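You operate a simulated robot arm through the tools that you are given. There is no shell and no other tool. Be economical: measure what you need, move in short steps, check, and stop when the job is done.

Carry out the task below with a simulated robot arm. There is one attempt and no reset: what you move stays moved.

TASK
Take the plant in the red pot on the top of the chest and put it away on the top of the plant shelf.

It is judged by the outcome, as a careful person would: the job done as asked, and still so three seconds after it is handed in. It fails if anything else is knocked over, pushed out of place, dropped, spilled or broken.

THE ROBOT
A 6-joint arm with a two-finger parallel gripper, fixed in place. Base frame: the origin is at the foot of the arm, x ahead of it, y to its left, z up; the work surface is at about z = 800. Lengths are in mm, angles in degrees, forces in N, time in s.
With the tool pointing down near the work surface it reaches from about 240 to 640 mm from the base axis. Its first joint turns from -66.0 to 66.0 degrees. Payload 2.7 kg.
Tool frame: the origin (TCP) lies between the finger pads and is the grasp point; the fingertips stand 23 mm ahead of it; z points along the fingers, y is the line along which they close. The gripper opens to 94 mm. The fingers are 38 mm wide and 10 mm thick; the gripper's body (54 by 96 mm) begins 39 mm behind the TCP.
Orientation is told as [roll, pitch, yaw] about the base's x, y, z axes, in that order, counted from this pose: with the fingers straight down and closing along the base's y, the tool's x points along the base's -x, its y along +y and its z along -z.

THE INTERFACE
- The arm moves only by the tool drive_tool. Its argument "commands" is a list of rows, each a list of 7 numbers: the turn, a rotation vector about the tool's x, y, z in degrees, then the shift along the tool's x, y, z in mm, then the finger opening in mm, from 0 to 94. In form: [[wx, wy, wz, dx, dy, dz, hand], ...]. A call has 1 to 20 rows; each row shifts and turns the commanded pose from where the row before left it, along the tool's axes as they then stand. A row lasts 0.2 s, in which the tool goes at most 50 mm and 8.6 degrees; a call with a longer step from one row to the next is refused whole, and so is a gripper value outside its range. A pose out of reach is approached as far as the arm can. The call stops where the force on the tool passes 40 N (or 10 N more than at its start, if that is more) or the arm is blocked; 0.2 s more then pass. The fingers move at their own pace (about 45 mm/s each) and stop on an object; they squeeze with about 34 N. The grip force told is the motor's: it shows also when the fingers shut on nothing. Time passes only in rows, and 0.2 s behind the last, so rows that do not move let the fingers close. It gives the time, the measured TCP pose, the force on the tool (base axes), the opening and the grip force at its end, in the units of the frame above (readings bear some noise).
- Cameras (640 x 400 px; columns grow to the right, rows downward): "scene" is fixed at [96.1, -454.8, 1409]; the picture's right is [0.52, -0.86, 0.00], its down [-0.46, -0.28, -0.84] and it looks along [0.72, 0.43, -0.54] (base axes); focal length 369 px, centre (320, 200). "wrist" rides on the gripper at [-39, 0, -44] in the tool frame; the picture's right is [0.00, -1.00, 0.00], its down [0.97, 0.00, -0.24] and it looks along [0.24, 0.00, 0.97] (tool axes); focal length 218 px, centre (320, 200).
- grab_frame(camera): a new picture of that camera. No time passes.
- measure_at(camera, pixels): for up to 12 pixels [column, row] of the newest picture of that camera ("zoom" is the newest enlarged one), the place [x, y, z] in the base frame of the surface seen there, good to about 2 mm. No time passes.
- close_up(camera, box): a new picture of the part [left, top, right, bottom] of that camera's present view, enlarged. No time passes.
- close_job(): hands the job in; it is judged then, once.

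Work in short steps. Measure before you move; look again where a grasp or a placing could have gone wrong, and mend it. You have 60 turns and 26 pictures in all, the two below and enlarged ones among them. Open the gripper and draw the arm clear of the work before you hand the job in, unless the task says otherwise; then end with one line.

The tools are called after ">>>" as name(argument=value, ...) on one line, values as JSON. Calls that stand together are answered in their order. drive_tool: Moves the arm, as the interface text tells. Its arguments: {"type":"object","properties":{"commands":{"type":"array","items":{"type":"array","items":{"type":"number"}}}},"required":["commands"]} The other tools are called the same way: grab_frame (camera) takes a picture; measure_at (camera, pixels) gives the place of the surface under pixels of a picture; close_up (camera, box) takes an enlarged picture of a part of a camera's view; close_job () hands the job in.

At the start:

```text
t: 0.0
position: [393.1, -201.5, 1217.6]
ee_rot: [-0.1, -0.1, 0.0]
ft_force: [0.5, -0.1, 0.1]
opening: 93.9
finger_force: 0.0
```

scene: 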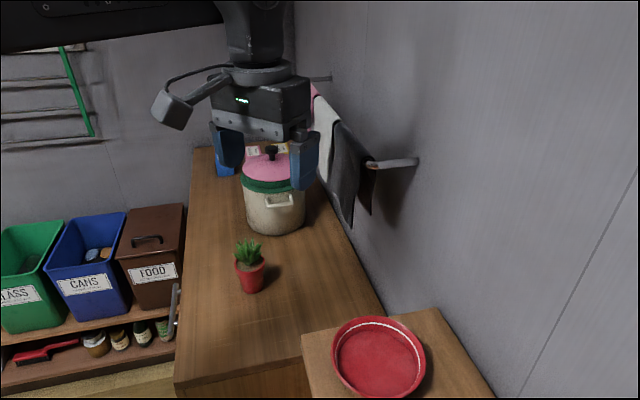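
wrist: 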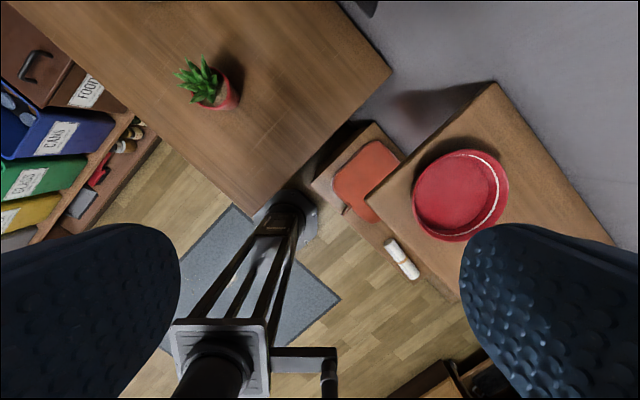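

The plant stands at about (250,268) in the scene picture. The stepped wooden shelf with the red dish at (378,357) is probably the plant shelf. I'll measure both before I move.

>>> measure_at(camera="scene", pixels=[[249, 245], [250, 262], [251, 290], [237, 265], [264, 265], [225, 320], [378, 357], [335, 357], [424, 365], [372, 320], [315, 345], [440, 330]])

>>> measure_at(camera="wrist", pixels=[[460, 195], [414, 200], [508, 190], [465, 152], [495, 90], [375, 200], [590, 240], [430, 270], [367, 180], [345, 160], [205, 75], [230, 100]])

>>> close_up(camera="scene", box=[170, 210, 490, 400])

>>> close_up(camera="wrist", box=[300, 60, 640, 300])

```text
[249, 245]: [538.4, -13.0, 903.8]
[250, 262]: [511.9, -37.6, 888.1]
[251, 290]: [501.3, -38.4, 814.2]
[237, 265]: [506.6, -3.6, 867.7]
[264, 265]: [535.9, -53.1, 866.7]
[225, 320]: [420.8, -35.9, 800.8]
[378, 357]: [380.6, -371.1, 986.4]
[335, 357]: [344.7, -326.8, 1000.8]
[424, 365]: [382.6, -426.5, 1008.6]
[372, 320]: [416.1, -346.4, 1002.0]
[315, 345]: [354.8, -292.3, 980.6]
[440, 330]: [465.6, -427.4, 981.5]
```

```text
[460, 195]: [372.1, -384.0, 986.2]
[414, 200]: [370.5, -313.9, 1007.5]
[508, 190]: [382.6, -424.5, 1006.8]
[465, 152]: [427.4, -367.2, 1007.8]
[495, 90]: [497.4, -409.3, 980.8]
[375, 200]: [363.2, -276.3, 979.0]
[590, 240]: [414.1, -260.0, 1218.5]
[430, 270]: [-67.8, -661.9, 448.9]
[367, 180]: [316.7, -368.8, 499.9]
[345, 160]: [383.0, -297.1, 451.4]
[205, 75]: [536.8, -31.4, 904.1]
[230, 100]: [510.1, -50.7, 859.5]
```

```text
2.00 times, centred on (330, 305) of scene
```

zoom: 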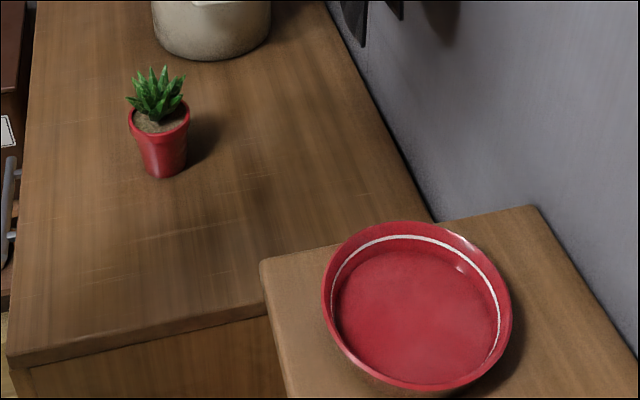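

```text
1.67 times, centred on (470, 180) of wrist
```

zoom: 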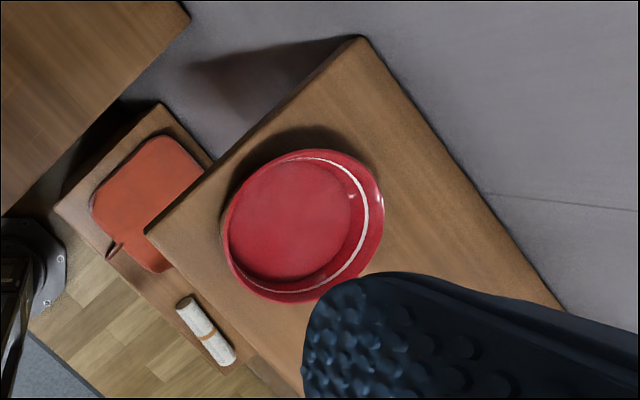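

The shelf top is at z≈980 and holds a red dish, but I'm not sure this is the plant shelf. I'll measure the things on the left, then tilt the wrist to look around.

>>> measure_at(camera="scene", pixels=[[100, 30], [210, 15], [78, 100], [40, 145], [30, 85], [150, 170], [271, 150], [277, 215], [350, 60], [150, 100], [250, 150], [395, 165]])

>>> drive_tool(commands=[[0, -8, 0, 0, 30, 0, 94], [0, -8, 0, 0, 30, 0, 94], [0, -8, 0, 0, 30, 0, 94], [0, -8, 0, 0, 30, 0, 94], [0, -8, 0, 0, 30, 0, 94]])

>>> grab_frame(camera="wrist")

```text
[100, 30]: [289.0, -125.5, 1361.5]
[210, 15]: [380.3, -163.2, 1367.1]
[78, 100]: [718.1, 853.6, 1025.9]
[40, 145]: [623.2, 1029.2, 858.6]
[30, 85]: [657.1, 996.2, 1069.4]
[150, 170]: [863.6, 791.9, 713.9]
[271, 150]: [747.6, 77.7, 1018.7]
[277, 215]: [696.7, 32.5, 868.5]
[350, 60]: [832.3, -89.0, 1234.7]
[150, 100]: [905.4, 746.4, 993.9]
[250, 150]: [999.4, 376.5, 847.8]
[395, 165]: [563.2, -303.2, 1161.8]
```

```text
t: 1.2
position: [393.5, -52.2, 1217.4]
ee_rot: [0.0, -40.2, -0.1]
ft_force: [0.2, 0.7, -1.0]
opening: 94.1
finger_force: 0.0
```

```text
21 pictures are left
```

wrist: 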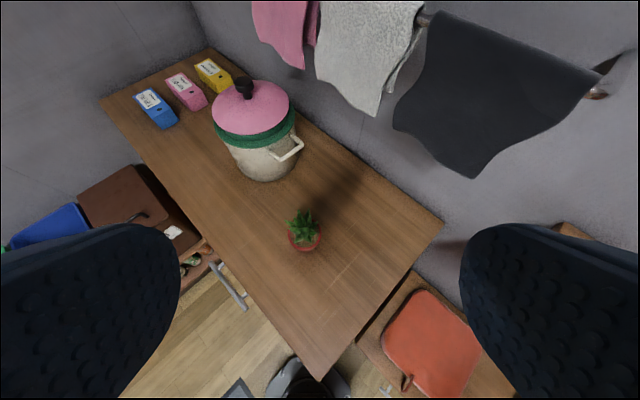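

Nothing shelf-like shows ahead apart from the chest, so I'll look to the left too.

>>> drive_tool(commands=[[-8, 0, 0, 0, 0, 0, 94], [-8, 0, 0, 0, 0, 0, 94], [-8, 0, 0, 0, 0, 0, 94], [-8, 0, 0, 0, 0, 0, 94], [-8, 0, 0, 0, 0, 0, 94], [-8, 0, 0, 0, 0, 0, 94]])

>>> grab_frame(camera="wrist")

```text
t: 2.6
position: [392.4, -52.6, 1219.0]
ee_rot: [48.1, -40.2, 0.1]
ft_force: [-0.1, -0.6, 0.7]
opening: 94.1
finger_force: 0.1
```

```text
20 pictures are left
```

wrist: 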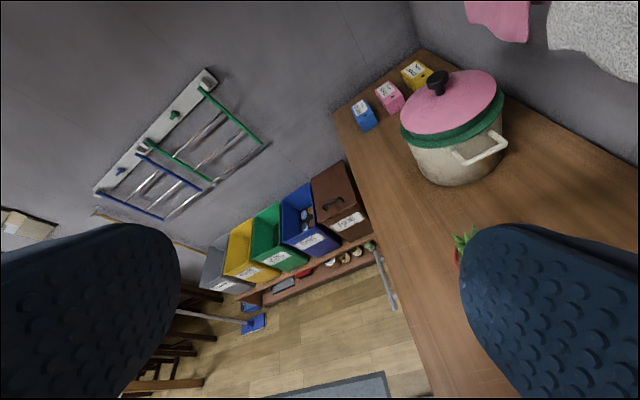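

The left side has only bins and a drying rack, so the stepped stand by the wall is the plant shelf. I'll return to tool-down and view it from above.

>>> drive_tool(commands=[[8, 0, 0, 0, 0, 0, 94], [8, 0, 0, 0, 0, 0, 94], [8, 0, 0, 0, 0, 0, 94], [8, 0, 0, 0, 0, 0, 94], [8, 0, 0, 0, 0, 0, 94], [8, 0, 0, 0, 0, 0, 94], [0, 8, 0, 0, 0, 0, 94], [0, 8, 0, 0, 0, 0, 94], [0, 8, 0, 0, 0, 0, 94], [0, 8, 0, 0, 0, 0, 94], [0, 8, 0, 0, 0, 0, 94], [0, 0, 0, 0, -40, -20, 94], [0, 0, 0, 0, -40, -20, 94], [0, 0, 0, 0, -40, -20, 94], [0, 0, 0, 0, -40, -20, 94], [0, 0, 0, 0, -40, 0, 94], [0, 0, 0, 0, -40, 0, 94]])

>>> grab_frame(camera="wrist")

```text
t: 6.2
position: [387.0, -288.7, 1288.8]
ee_rot: [-0.1, -0.2, 0.1]
ft_force: [0.3, -0.7, 0.7]
opening: 94.1
finger_force: 0.0
out of reach, approached as far as the arm can: row 17
```

```text
19 pictures are left
```

wrist: 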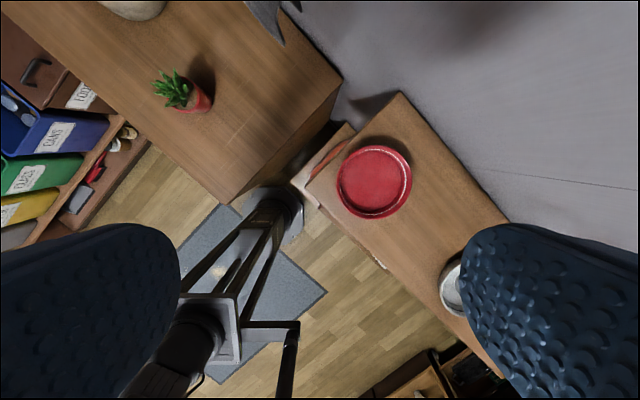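

The shelf extends further: the red dish is at (374,182), there's free wood around (430,230), and another silver item at (452,287). I'll measure these.

>>> measure_at(camera="wrist", pixels=[[400, 95], [308, 190], [430, 220], [415, 240], [455, 215], [505, 220], [440, 280], [400, 280], [453, 300], [374, 215], [410, 180], [430, 170]])

>>> close_up(camera="wrist", box=[290, 80, 530, 380])

```text
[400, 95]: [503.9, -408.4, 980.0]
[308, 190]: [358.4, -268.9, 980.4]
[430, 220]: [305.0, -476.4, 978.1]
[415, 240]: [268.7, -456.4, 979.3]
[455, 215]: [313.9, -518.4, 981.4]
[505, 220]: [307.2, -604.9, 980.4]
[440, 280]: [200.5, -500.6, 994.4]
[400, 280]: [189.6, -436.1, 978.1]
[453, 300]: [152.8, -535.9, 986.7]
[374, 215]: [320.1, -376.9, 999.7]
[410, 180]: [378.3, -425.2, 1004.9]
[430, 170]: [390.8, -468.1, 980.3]
```

```text
1.33 times, centred on (410, 230) of wrist
```

zoom: 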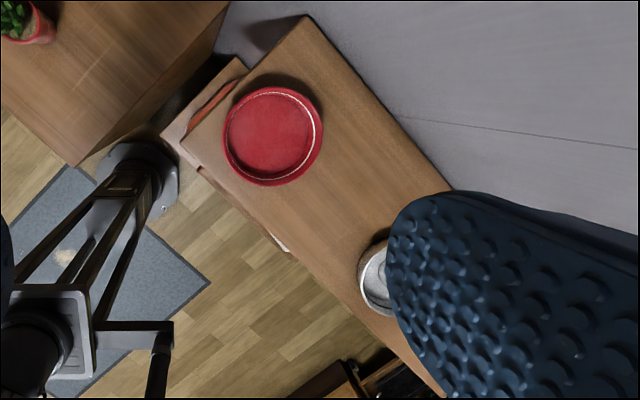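

The free wood between the two dishes, around (295,-460,980), has room for the pot. Next I'll take a close look at the plant for exact sizes.

>>> close_up(camera="scene", box=[210, 225, 290, 305])

```text
5.00 times, centred on (250, 265) of scene
```

zoom: 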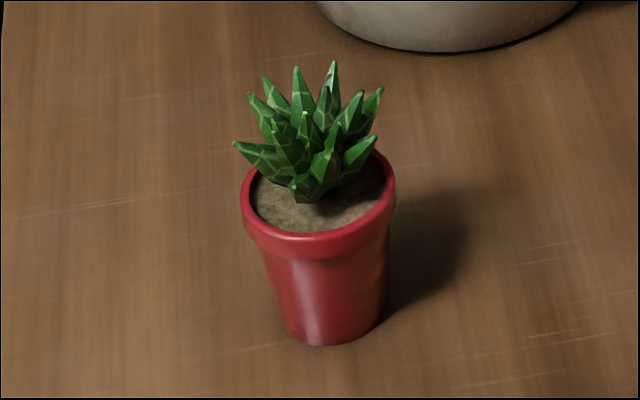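

>>> measure_at(camera="zoom", pixels=[[297, 70], [333, 66], [306, 115], [236, 144], [380, 90], [305, 240], [310, 258], [320, 340], [244, 190], [392, 190], [270, 210], [376, 156]])

```text
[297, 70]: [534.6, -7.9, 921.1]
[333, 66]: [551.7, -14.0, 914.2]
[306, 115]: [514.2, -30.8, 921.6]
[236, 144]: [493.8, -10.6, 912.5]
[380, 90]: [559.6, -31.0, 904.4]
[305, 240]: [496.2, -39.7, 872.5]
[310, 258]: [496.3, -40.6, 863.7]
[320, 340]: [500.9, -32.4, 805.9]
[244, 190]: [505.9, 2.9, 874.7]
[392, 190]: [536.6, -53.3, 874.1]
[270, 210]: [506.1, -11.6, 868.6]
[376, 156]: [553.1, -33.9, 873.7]
```

Rim top is z≈874 with its centre at (521,-25) and diameter 64. The leaves reach 921, so a top-down grasp would crush them. I'll use a low-tilted side grasp below the lip, and check here that the tilt is reachable.

>>> drive_tool(commands=[[0, 0, 0, 0, 44.5, 25, 94], [0, 0, 0, 0, 44.5, 25, 94], [0, 0, 0, 0, 44.5, 25, 94], [0, 0, 0, 0, 44.5, 25, 94], [0, 0, 0, 0, 44.5, 25, 94], [0, 0, 0, 0, 44.5, 25, 94], [0, -7.5, 0, 0, 0, 0, 94], [0, -7.5, 0, 0, 0, 0, 94], [0, -7.5, 0, 0, 0, 0, 94], [0, -7.5, 0, 0, 0, 0, 94], [0, -7.5, 0, 0, 0, 0, 94], [0, -7.5, 0, 0, 0, 0, 94], [0, -7.5, 0, 0, 0, 0, 94], [0, -7.5, 0, 0, 0, 0, 94], [0, -7.5, 0, 0, 0, 0, 94], [0, -7.5, 0, 0, 0, 0, 94]])

>>> grab_frame(camera="scene")

```text
refused: row 1 steps farther than a row can; nothing moved
```

```text
16 pictures are left
```

scene: 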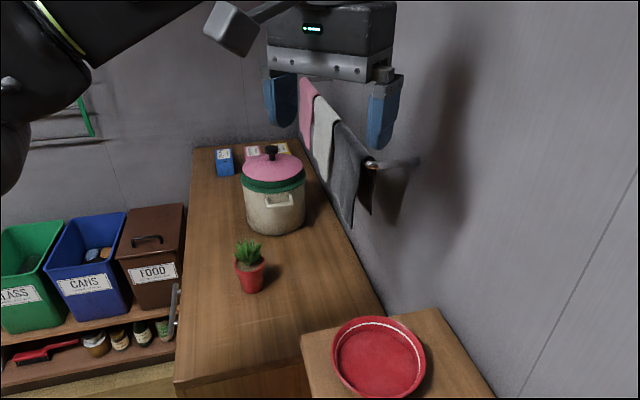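

That row was slightly over the step limit, so I'll resend with smaller steps, and measure the box on the gripper at (233,28).

>>> measure_at(camera="scene", pixels=[[233, 28], [215, 20], [245, 45], [280, 8], [272, 45], [392, 60], [300, 70]])

>>> drive_tool(commands=[[0, 0, 0, 0, 38, 22, 94], [0, 0, 0, 0, 38, 22, 94], [0, 0, 0, 0, 38, 22, 94], [0, 0, 0, 0, 38, 22, 94], [0, 0, 0, 0, 38, 22, 94], [0, 0, 0, 0, 38, 22, 94], [0, 0, 0, 0, 38, 22, 94], [0, -7.5, 0, 0, 0, 0, 94], [0, -7.5, 0, 0, 0, 0, 94], [0, -7.5, 0, 0, 0, 0, 94], [0, -7.5, 0, 0, 0, 0, 94], [0, -7.5, 0, 0, 0, 0, 94], [0, -7.5, 0, 0, 0, 0, 94], [0, -7.5, 0, 0, 0, 0, 94], [0, -7.5, 0, 0, 0, 0, 94], [0, -7.5, 0, 0, 0, 0, 94], [0, -7.5, 0, 0, 0, 0, 94]])

>>> grab_frame(camera="scene")

```text
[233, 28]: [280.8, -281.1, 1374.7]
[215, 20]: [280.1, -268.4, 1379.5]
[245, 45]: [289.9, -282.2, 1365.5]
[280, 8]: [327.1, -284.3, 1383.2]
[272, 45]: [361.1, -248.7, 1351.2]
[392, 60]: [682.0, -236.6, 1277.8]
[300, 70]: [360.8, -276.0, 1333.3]
```

```text
t: 9.8
position: [387.5, -21.9, 1135.3]
ee_rot: [0.0, -52.7, 0.1]
ft_force: [0.4, 0.2, -1.0]
opening: 93.9
finger_force: 0.0
out of reach, approached as far as the arm can: row 15, 16, 17
```

```text
15 pictures are left
```

scene: 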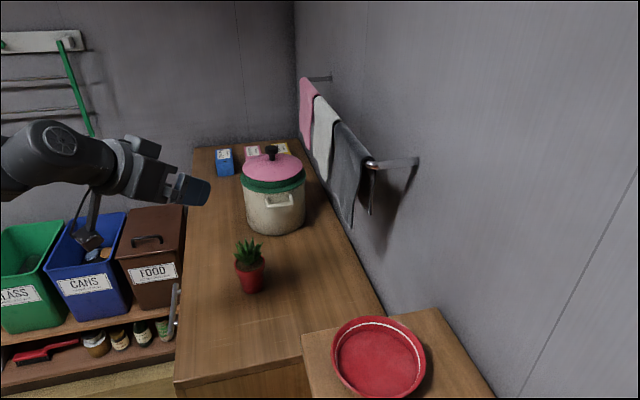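

The box on the gripper hangs on the tool's +x side, about 107 mm out, so it would hit the chest in this tilt. I'll flip the tool 180° about its own axis so the box rides on top. First I untilt.

>>> drive_tool(commands=[[0, 7.5, 0, 0, 0, 0, 94], [0, 7.5, 0, 0, 0, 0, 94], [0, 7.5, 0, 0, 0, 0, 94], [0, 7.5, 0, 0, 0, 0, 94], [0, 7.5, 0, 0, 0, 0, 94], [0, 7.5, 0, 0, 0, 0, 94], [0, 7.5, 0, 0, 0, 0, 94]])

```text
t: 11.4
position: [387.6, -22.4, 1135.3]
ee_rot: [0.0, 0.2, 0.0]
ft_force: [0.8, -0.2, 0.5]
opening: 94.0
finger_force: 0.0
```

Tool is straight down. Now I'll turn about the tool axis.

>>> drive_tool(commands=[[0, 0, 8.5, 0, 0, 0, 94], [0, 0, 8.5, 0, 0, 0, 94], [0, 0, 8.5, 0, 0, 0, 94], [0, 0, 8.5, 0, 0, 0, 94], [0, 0, 8.5, 0, 0, 0, 94], [0, 0, 8.5, 0, 0, 0, 94], [0, 0, 8.5, 0, 0, 0, 94], [0, 0, 8.5, 0, 0, 0, 94], [0, 0, 8.5, 0, 0, 0, 94], [0, 0, 8.5, 0, 0, 0, 94], [0, 0, 8.5, 0, 0, 0, 94], [0, 0, 8.5, 0, 0, 0, 94], [0, 0, 8.5, 0, 0, 0, 94], [0, 0, 8.5, 0, 0, 0, 94], [0, 0, 8.5, 0, 0, 0, 94], [0, 0, 8.5, 0, 0, 0, 94], [0, 0, 8.5, 0, 0, 0, 94], [0, 0, 8.5, 0, 0, 0, 94], [0, 0, 8.5, 0, 0, 0, 94], [0, 0, 8.5, 0, 0, 0, 94]])

```text
t: 15.6
position: [387.5, -28.3, 1134.9]
ee_rot: [-0.2, 0.1, -169.8]
ft_force: [0.3, -1.0, -0.8]
opening: 94.1
finger_force: 0.0
out of reach, approached as far as the arm can: row 20
```

It stopped at yaw -169.8, near a joint limit, which is close enough. Now I'll tilt forward about tool y, positive this time, while moving a little lower.

>>> drive_tool(commands=[[0, 7.5, 0, 0, 0, 0, 94], [0, 7.5, 0, 0, 0, 0, 94], [0, 7.5, 0, 0, 0, 0, 94], [0, 7.5, 0, 0, 0, 0, 94], [0, 7.5, 0, 0, 0, 0, 94], [0, 7.5, 0, 0, 0, 0, 94]])

>>> grab_frame(camera="scene")

```text
t: 17.0
position: [387.2, -27.2, 1135.2]
ee_rot: [0.1, 45.1, -169.9]
ft_force: [0.2, -0.2, 0.4]
opening: 94.0
finger_force: 0.0
```

```text
14 pictures are left
```

scene: 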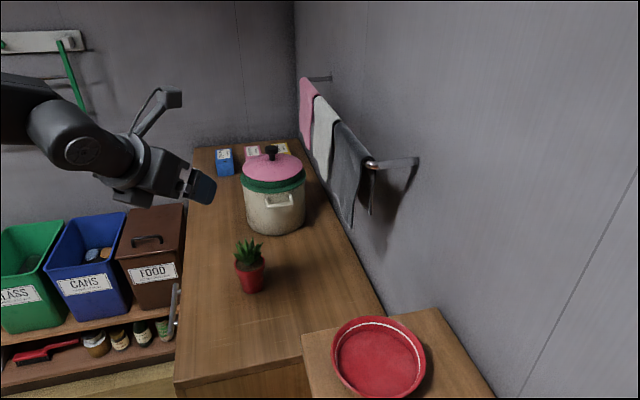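

The box now rides on top. I'll tilt to 60° and move to the stand-off, about 100 mm short of the pot along the approach line.

>>> drive_tool(commands=[[0, 7.5, 0, 0, 0, 0, 94], [0, 7.5, 0, 0, 0, 0, 94], [0, 0, 0, -31.6, 3.6, 24.9, 94], [0, 0, 0, -31.6, 3.6, 24.9, 94], [0, 0, 0, -31.6, 3.6, 24.9, 94], [0, 0, 0, -31.6, 3.6, 24.9, 94], [0, 0, 0, -31.6, 3.6, 24.9, 94], [0, 0, 0, -31.6, 3.6, 24.9, 94]])

>>> grab_frame(camera="wrist")

>>> grab_frame(camera="scene")

```text
t: 18.8
position: [425.7, -44.9, 895.0]
ee_rot: [0.1, 60.1, -169.9]
ft_force: [-0.7, 1.5, -0.2]
opening: 94.1
finger_force: 0.1
```

```text
13 pictures are left
```

wrist: 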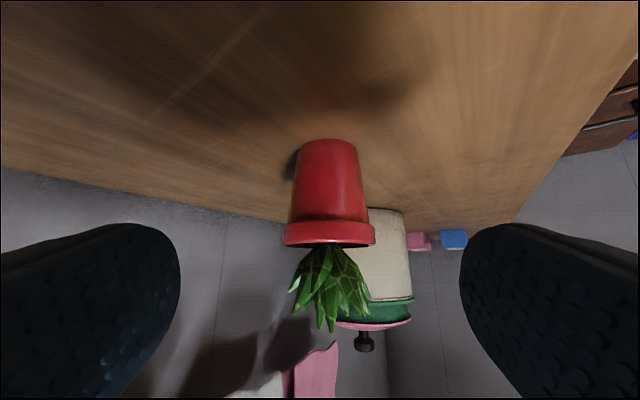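

```text
12 pictures are left
```

scene: 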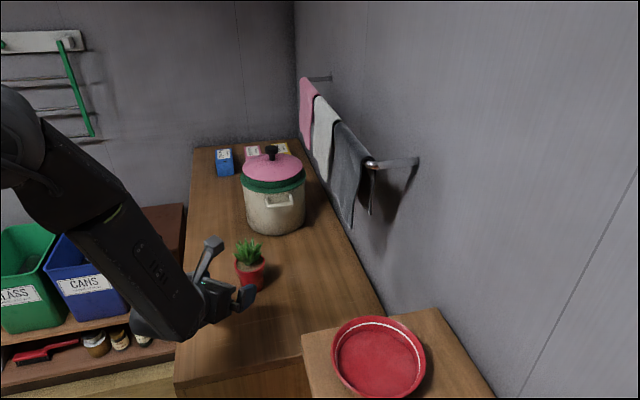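

The pot is centred between the fingers, 3 mm off. I'll advance 100 mm along the approach axis in small steps.

>>> drive_tool(commands=[[0, 0, 0, 0, -3, 20, 94], [0, 0, 0, 0, 0, 20, 94], [0, 0, 0, 0, 0, 20, 94], [0, 0, 0, 0, 0, 20, 94], [0, 0, 0, 1, 0, 20, 94]])

>>> grab_frame(camera="wrist")

```text
t: 20.0
position: [511.6, -26.3, 847.5]
ee_rot: [0.1, 60.1, -169.9]
ft_force: [-1.7, 0.5, 0.9]
opening: 94.0
finger_force: 0.0
```

```text
11 pictures are left
```

wrist: 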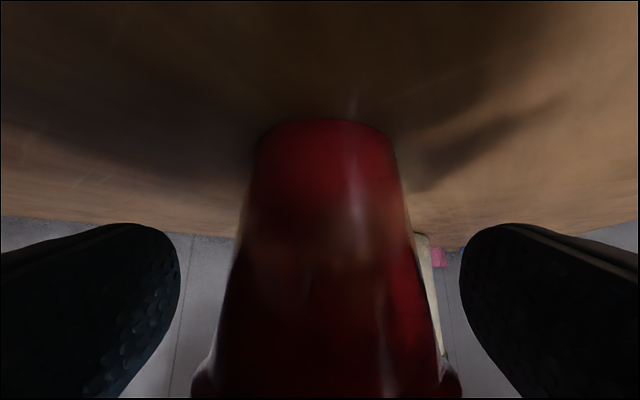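

The pot is centred between the pads. I'll lower 5 mm so the pads sit under the lip, then close.

>>> drive_tool(commands=[[0, 0, 0, -4.3, 0, 2.5, 94], [0, 0, 0, 0, 0, 0, 70], [0, 0, 0, 0, 0, 0, 60], [0, 0, 0, 0, 0, 0, 50], [0, 0, 0, 0, 0, 0, 40], [0, 0, 0, 0, 0, 0, 30], [0, 0, 0, 0, 0, 0, 30], [0, 0, 0, 0, 0, 0, 30]])

>>> close_up(camera="scene", box=[190, 215, 310, 305])

```text
t: 21.8
position: [510.7, -25.7, 841.7]
ee_rot: [0.1, 59.9, -169.9]
ft_force: [-0.5, -0.6, -0.6]
opening: 59.9
finger_force: 33.5
```

```text
4.44 times, centred on (250, 260) of scene
```

zoom: 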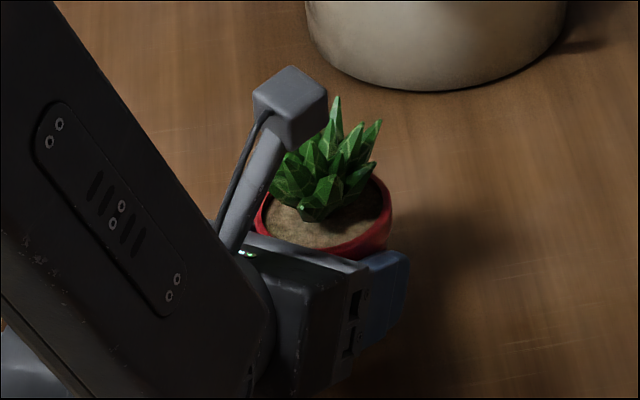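

It's gripped at 59.9 mm with 33.5 N. I'll lift straight up.

>>> drive_tool(commands=[[0, 0, 0, 8.66, 0, -5, 30], [0, 0, 0, 17.3, 0, -10, 30], [0, 0, 0, 26, 0, -15, 30], [0, 0, 0, 34.6, 0, -20, 30], [0, 0, 0, 34.6, 0, -20, 30], [0, 0, 0, 34.6, 0, -20, 30], [0, 0, 0, 34.6, 0, -20, 30], [0, 0, 0, 17.3, 0, -10, 30]])

>>> grab_frame(camera="scene")

```text
t: 23.6
position: [510.3, -26.1, 1082.3]
ee_rot: [0.2, 60.0, -169.8]
ft_force: [0.4, -0.2, -1.5]
opening: 59.8
finger_force: 34.1
```

```text
9 pictures are left
```

scene: 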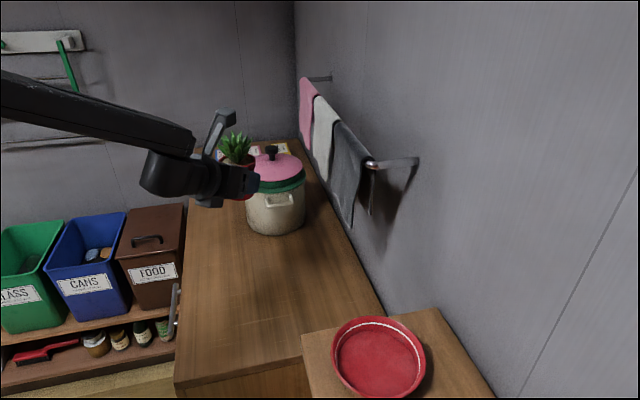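

The plant is held upright. I'll draw back 40 mm, then swing the arm about the base axis toward the shelf, half the sweep first.

>>> drive_tool(commands=[[0, 0, 0, -10, 0, -17.3, 30], [0, 0, 0, -10, 0, -17.3, 30], [-4.68, 0, 2.7, -6.45, 42.6, -11.2, 30], [-4.68, 0, 2.7, -6.45, 42.6, -11.2, 30], [-4.68, 0, 2.7, -6.45, 42.6, -11.2, 30], [-4.68, 0, 2.7, -6.45, 42.6, -11.2, 30], [-4.68, 0, 2.7, -6.45, 42.6, -11.2, 30]])

```text
t: 25.2
position: [404.5, -242.0, 1081.4]
ee_rot: [0.1, 60.0, 163.0]
ft_force: [0.1, 0.0, -2.0]
opening: 59.7
finger_force: 34.4
```

That's on track. I'll finish the sweep.

>>> drive_tool(commands=[[-4.68, 0, 2.7, -6.45, 42.6, -11.2, 30], [-4.68, 0, 2.7, -6.45, 42.6, -11.2, 30], [-4.68, 0, 2.7, -6.45, 42.6, -11.2, 30], [-4.68, 0, 2.7, -6.45, 42.6, -11.2, 30], [-4.68, 0, 2.7, -6.45, 42.6, -11.2, 30]])

>>> grab_frame(camera="wrist")

>>> grab_frame(camera="scene")

```text
t: 26.4
position: [257.3, -397.9, 1085.6]
ee_rot: [0.1, 59.8, 136.0]
ft_force: [-0.4, -0.8, -2.8]
opening: 59.4
finger_force: 34.5
out of reach, approached as far as the arm can: row 5
```

```text
8 pictures are left
```

wrist: 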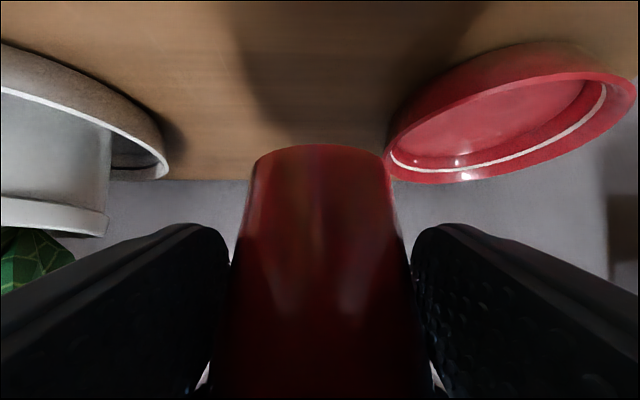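

```text
7 pictures are left
```

scene: 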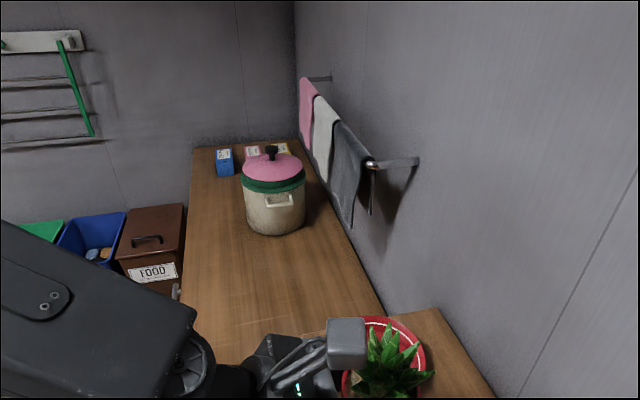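

At left of the wrist picture a white pot with leaves seems to stand in a saucer. If so, the red dish would be this plant's matching saucer, so I'll look closer.

>>> measure_at(camera="wrist", pixels=[[60, 75], [60, 140], [50, 215], [30, 260], [160, 165], [120, 155], [400, 165], [500, 110], [600, 90], [440, 75], [540, 45], [325, 147]])

>>> close_up(camera="wrist", box=[0, 30, 320, 300])

```text
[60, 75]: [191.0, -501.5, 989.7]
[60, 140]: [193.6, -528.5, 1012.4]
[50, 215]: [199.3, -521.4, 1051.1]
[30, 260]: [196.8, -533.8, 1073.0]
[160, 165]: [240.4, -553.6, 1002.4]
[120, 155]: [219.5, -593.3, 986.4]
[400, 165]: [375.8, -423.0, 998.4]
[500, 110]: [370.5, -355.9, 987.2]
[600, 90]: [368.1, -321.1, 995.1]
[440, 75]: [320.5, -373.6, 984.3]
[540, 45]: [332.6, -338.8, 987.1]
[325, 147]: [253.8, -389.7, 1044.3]
```

```text
1.48 times, centred on (160, 165) of wrist
```

zoom: 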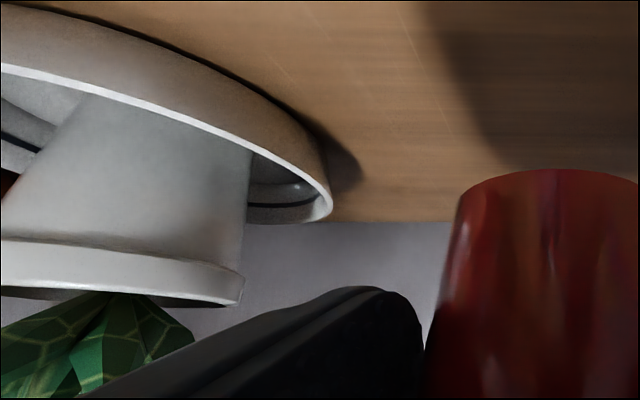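

The white pot stands in its own white saucer, so the empty red dish is the red pot's saucer on the shelf top. Its centre is about (372,-370), with the floor at z≈987 and the rim at z≈1008. I'll swing back 12° toward it at hover height and check.

>>> drive_tool(commands=[[3.46, 0, -2, 3.18, -32.45, 5.5, 30], [3.46, 0, -2, 3.18, -32.45, 5.5, 30], [3.46, 0, -2, 3.18, -32.45, 5.5, 30], [0, 0, 0, 0, 0, 0, 30]])

```text
t: 27.4
position: [334.5, -335.5, 1085.7]
ee_rot: [0.1, 60.0, 148.1]
ft_force: [-0.7, -0.2, -3.0]
opening: 59.3
finger_force: 34.1
```

Now I'll shift over the saucer centre.

>>> drive_tool(commands=[[0, 0, 0, 10, 4.7, 17.2, 30], [0, 0, 0, 9.9, 4.7, 17.2, 30], [0, 0, 0, 0, 0, 0, 30]])

>>> grab_frame(camera="scene")

>>> grab_frame(camera="wrist")

```text
t: 28.2
position: [363.7, -364.2, 1086.0]
ee_rot: [0.0, 60.0, 148.1]
ft_force: [-0.7, 0.1, -2.2]
opening: 59.6
finger_force: 34.4
```

```text
5 pictures are left
```

scene: 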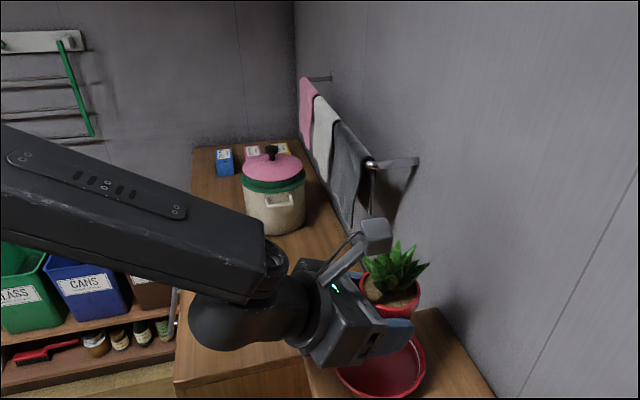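

```text
4 pictures are left
```

wrist: 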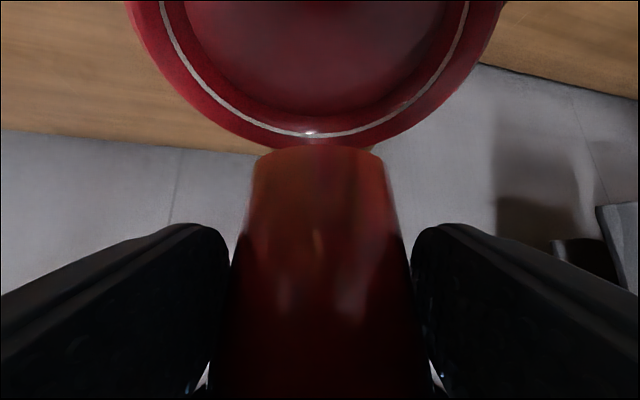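

The saucer is laterally centred under the pot. I'll measure the pot's rim and bottom against the saucer before lowering.

>>> measure_at(camera="scene", pixels=[[419, 292], [390, 312], [362, 280], [410, 315], [424, 365], [380, 390], [416, 350]])

>>> measure_at(camera="wrist", pixels=[[320, 150], [262, 160], [378, 160], [310, 130], [150, 50], [490, 30], [300, 100], [200, 30], [430, 30]])

```text
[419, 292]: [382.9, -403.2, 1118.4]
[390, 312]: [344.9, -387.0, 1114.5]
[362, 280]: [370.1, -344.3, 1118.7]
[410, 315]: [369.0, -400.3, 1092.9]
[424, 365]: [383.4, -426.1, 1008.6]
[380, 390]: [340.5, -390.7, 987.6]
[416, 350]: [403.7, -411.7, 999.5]
```

```text
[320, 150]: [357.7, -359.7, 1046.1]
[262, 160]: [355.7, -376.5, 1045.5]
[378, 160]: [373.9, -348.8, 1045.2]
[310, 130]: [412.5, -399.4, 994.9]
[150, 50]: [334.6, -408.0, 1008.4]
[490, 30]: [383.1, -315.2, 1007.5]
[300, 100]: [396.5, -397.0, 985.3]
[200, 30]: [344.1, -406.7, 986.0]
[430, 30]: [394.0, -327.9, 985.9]
```

The pot axis is about (377,-372), the saucer centre about (373,-371), and the pot bottom is at z≈1045.5. I'll correct by 4 mm and lower 50 mm.

>>> drive_tool(commands=[[0, 0, 0, -2, 0, -3.5, 30], [0, 0, 0, -17.3, 0, 10, 30], [0, 0, 0, -13, 0, 7.5, 30], [0, 0, 0, -8.66, 0, 5, 30], [0, 0, 0, -4.33, 0, 2.5, 30], [0, 0, 0, 0, 0, 0, 30]])

>>> grab_frame(camera="wrist")

```text
t: 29.6
position: [359.4, -362.1, 1034.6]
ee_rot: [0.0, 60.0, 147.9]
ft_force: [0.6, 0.0, -2.9]
opening: 59.5
finger_force: 33.7
```

```text
3 pictures are left
```

wrist: 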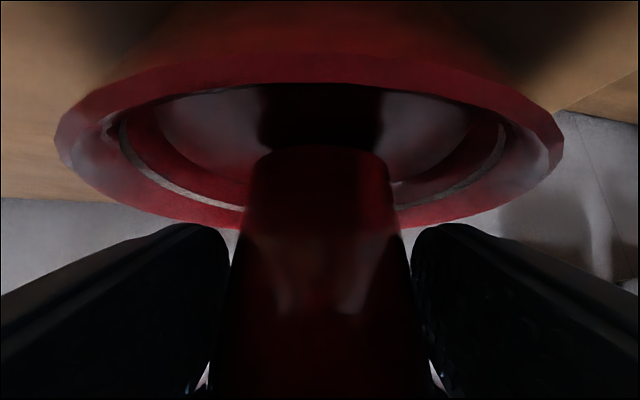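

The pot is inside the rim, with its bottom at z≈994. I'll lower gently in 2 mm steps and watch the force.

>>> drive_tool(commands=[[0, 0, 0, -1.73, 0, 1, 30], [0, 0, 0, -1.73, 0, 1, 30], [0, 0, 0, -0.87, 0, 0.5, 30], [0, 0, 0, 0, 0, 0, 30]])

>>> measure_at(camera="wrist", pixels=[[320, 150], [330, 110], [200, 110], [440, 110]])

```text
t: 30.6
position: [359.3, -361.9, 1030.1]
ee_rot: [0.1, 60.0, 148.0]
ft_force: [-1.1, 0.1, -3.5]
opening: 59.9
finger_force: 34.5
```

```text
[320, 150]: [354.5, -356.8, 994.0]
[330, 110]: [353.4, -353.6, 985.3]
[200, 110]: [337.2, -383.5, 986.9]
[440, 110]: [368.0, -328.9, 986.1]
```

The floor is at z≈986 and the pot bottom at about z≈989. I'll go down in 1 mm steps.

>>> drive_tool(commands=[[0, 0, 0, -0.87, 0, 0.5, 30], [0, 0, 0, -0.87, 0, 0.5, 30], [0, 0, 0, 0, 0, 0, 30]])

```text
t: 31.4
position: [360.0, -362.6, 1029.2]
ee_rot: [0.1, 60.0, 148.0]
ft_force: [-0.4, -0.2, -2.5]
opening: 59.5
finger_force: 34.0
```

>>> drive_tool(commands=[[0, 0, 0, -0.87, 0, 0.5, 30], [0, 0, 0, 0, 0, 0, 30]])

```text
t: 32.0
position: [359.0, -363.5, 1028.5]
ee_rot: [0.0, 60.0, 148.0]
ft_force: [0.8, 0.5, -2.9]
opening: 59.4
finger_force: 34.2
```

There's no contact yet: the force is only the plant's weight, about -3 N.

>>> drive_tool(commands=[[0, 0, 0, -0.87, 0, 0.5, 30], [0, 0, 0, 0, 0, 0, 30]])

```text
t: 32.6
position: [359.4, -363.1, 1026.7]
ee_rot: [0.1, 60.1, 148.2]
ft_force: [-0.4, 0.6, 1.4]
opening: 59.3
finger_force: 33.9
```

The vertical force turned positive, so the pot is resting on the saucer floor. I'll open just enough to clear the lip without touching the saucer rim.

>>> drive_tool(commands=[[0, 0, 0, 0, 0, 0, 63], [0, 0, 0, 0, 0, 0, 67], [0, 0, 0, 0, 0, 0, 71], [0, 0, 0, 0, 0, 0, 71]])

>>> grab_frame(camera="wrist")

```text
t: 33.6
position: [360.0, -361.7, 1027.1]
ee_rot: [0.0, 60.0, 148.1]
ft_force: [-0.2, -0.2, -0.1]
opening: 70.9
finger_force: 0.0
```

```text
2 pictures are left
```

wrist: 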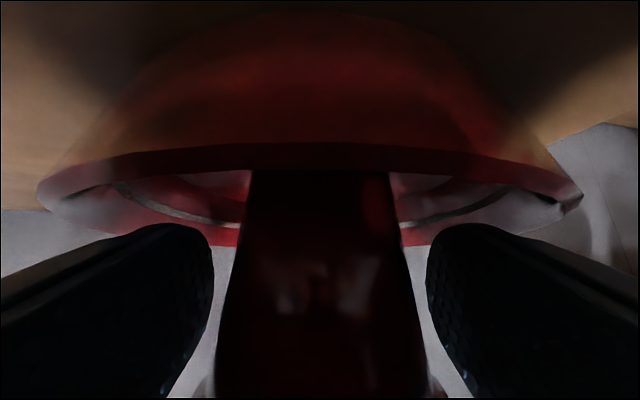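

The pot is released with gaps on both sides. I'll back out along the tool axis, slowly at first.

>>> drive_tool(commands=[[0, 0, 0, 0, 0, -8, 71], [0, 0, 0, 0, 0, -12, 71], [0, 0, 0, 0, 0, -20, 71], [0, 0, 0, 0, 0, -30, 71], [0, 0, 0, 0, 0, -40, 71]])

```text
t: 34.8
position: [277.5, -310.6, 1081.5]
ee_rot: [0.0, 60.0, 148.0]
ft_force: [0.1, -0.1, -0.4]
opening: 70.9
finger_force: 0.1
```

Retreated without contact. I'll rise and swing left to clear the view.

>>> drive_tool(commands=[[0, 0, 0, 34.6, 0, -20, 71], [0, 0, 0, 34.6, 0, -20, 71], [0, 0, 0, 0, -45, 0, 80], [0, 0, 0, 0, -45, 0, 90], [0, 0, 0, 0, -45, 0, 94], [0, 0, 0, 0, -45, 0, 94]])

>>> grab_frame(camera="scene")

```text
t: 36.2
position: [313.6, -253.9, 1162.0]
ee_rot: [-0.1, 60.1, 148.2]
ft_force: [-0.1, 0.0, -0.5]
opening: 93.9
finger_force: 0.1
out of reach, approached as far as the arm can: row 4, 5, 6
```

```text
1 pictures are left
```

scene: 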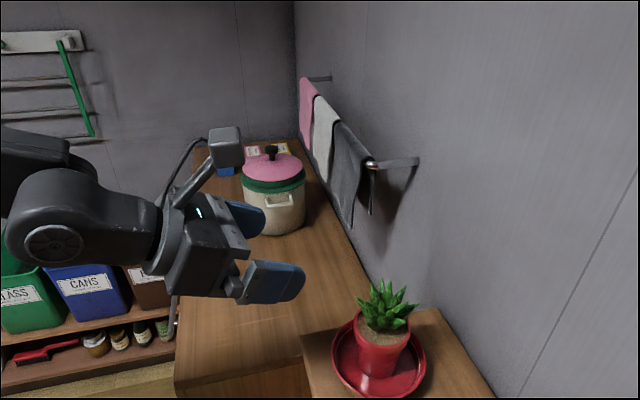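

The plant stands upright in the red saucer on the shelf top, and nothing else has moved. The gripper is open and clear, so I'll hand it in.

>>> close_job()

```text
The job is handed in.
```

The plant in the red pot now stands upright in the empty red saucer on top of the plant shelf. I chose the saucer because the white pot there stands in its own white one. Nothing else was disturbed in the last picture.
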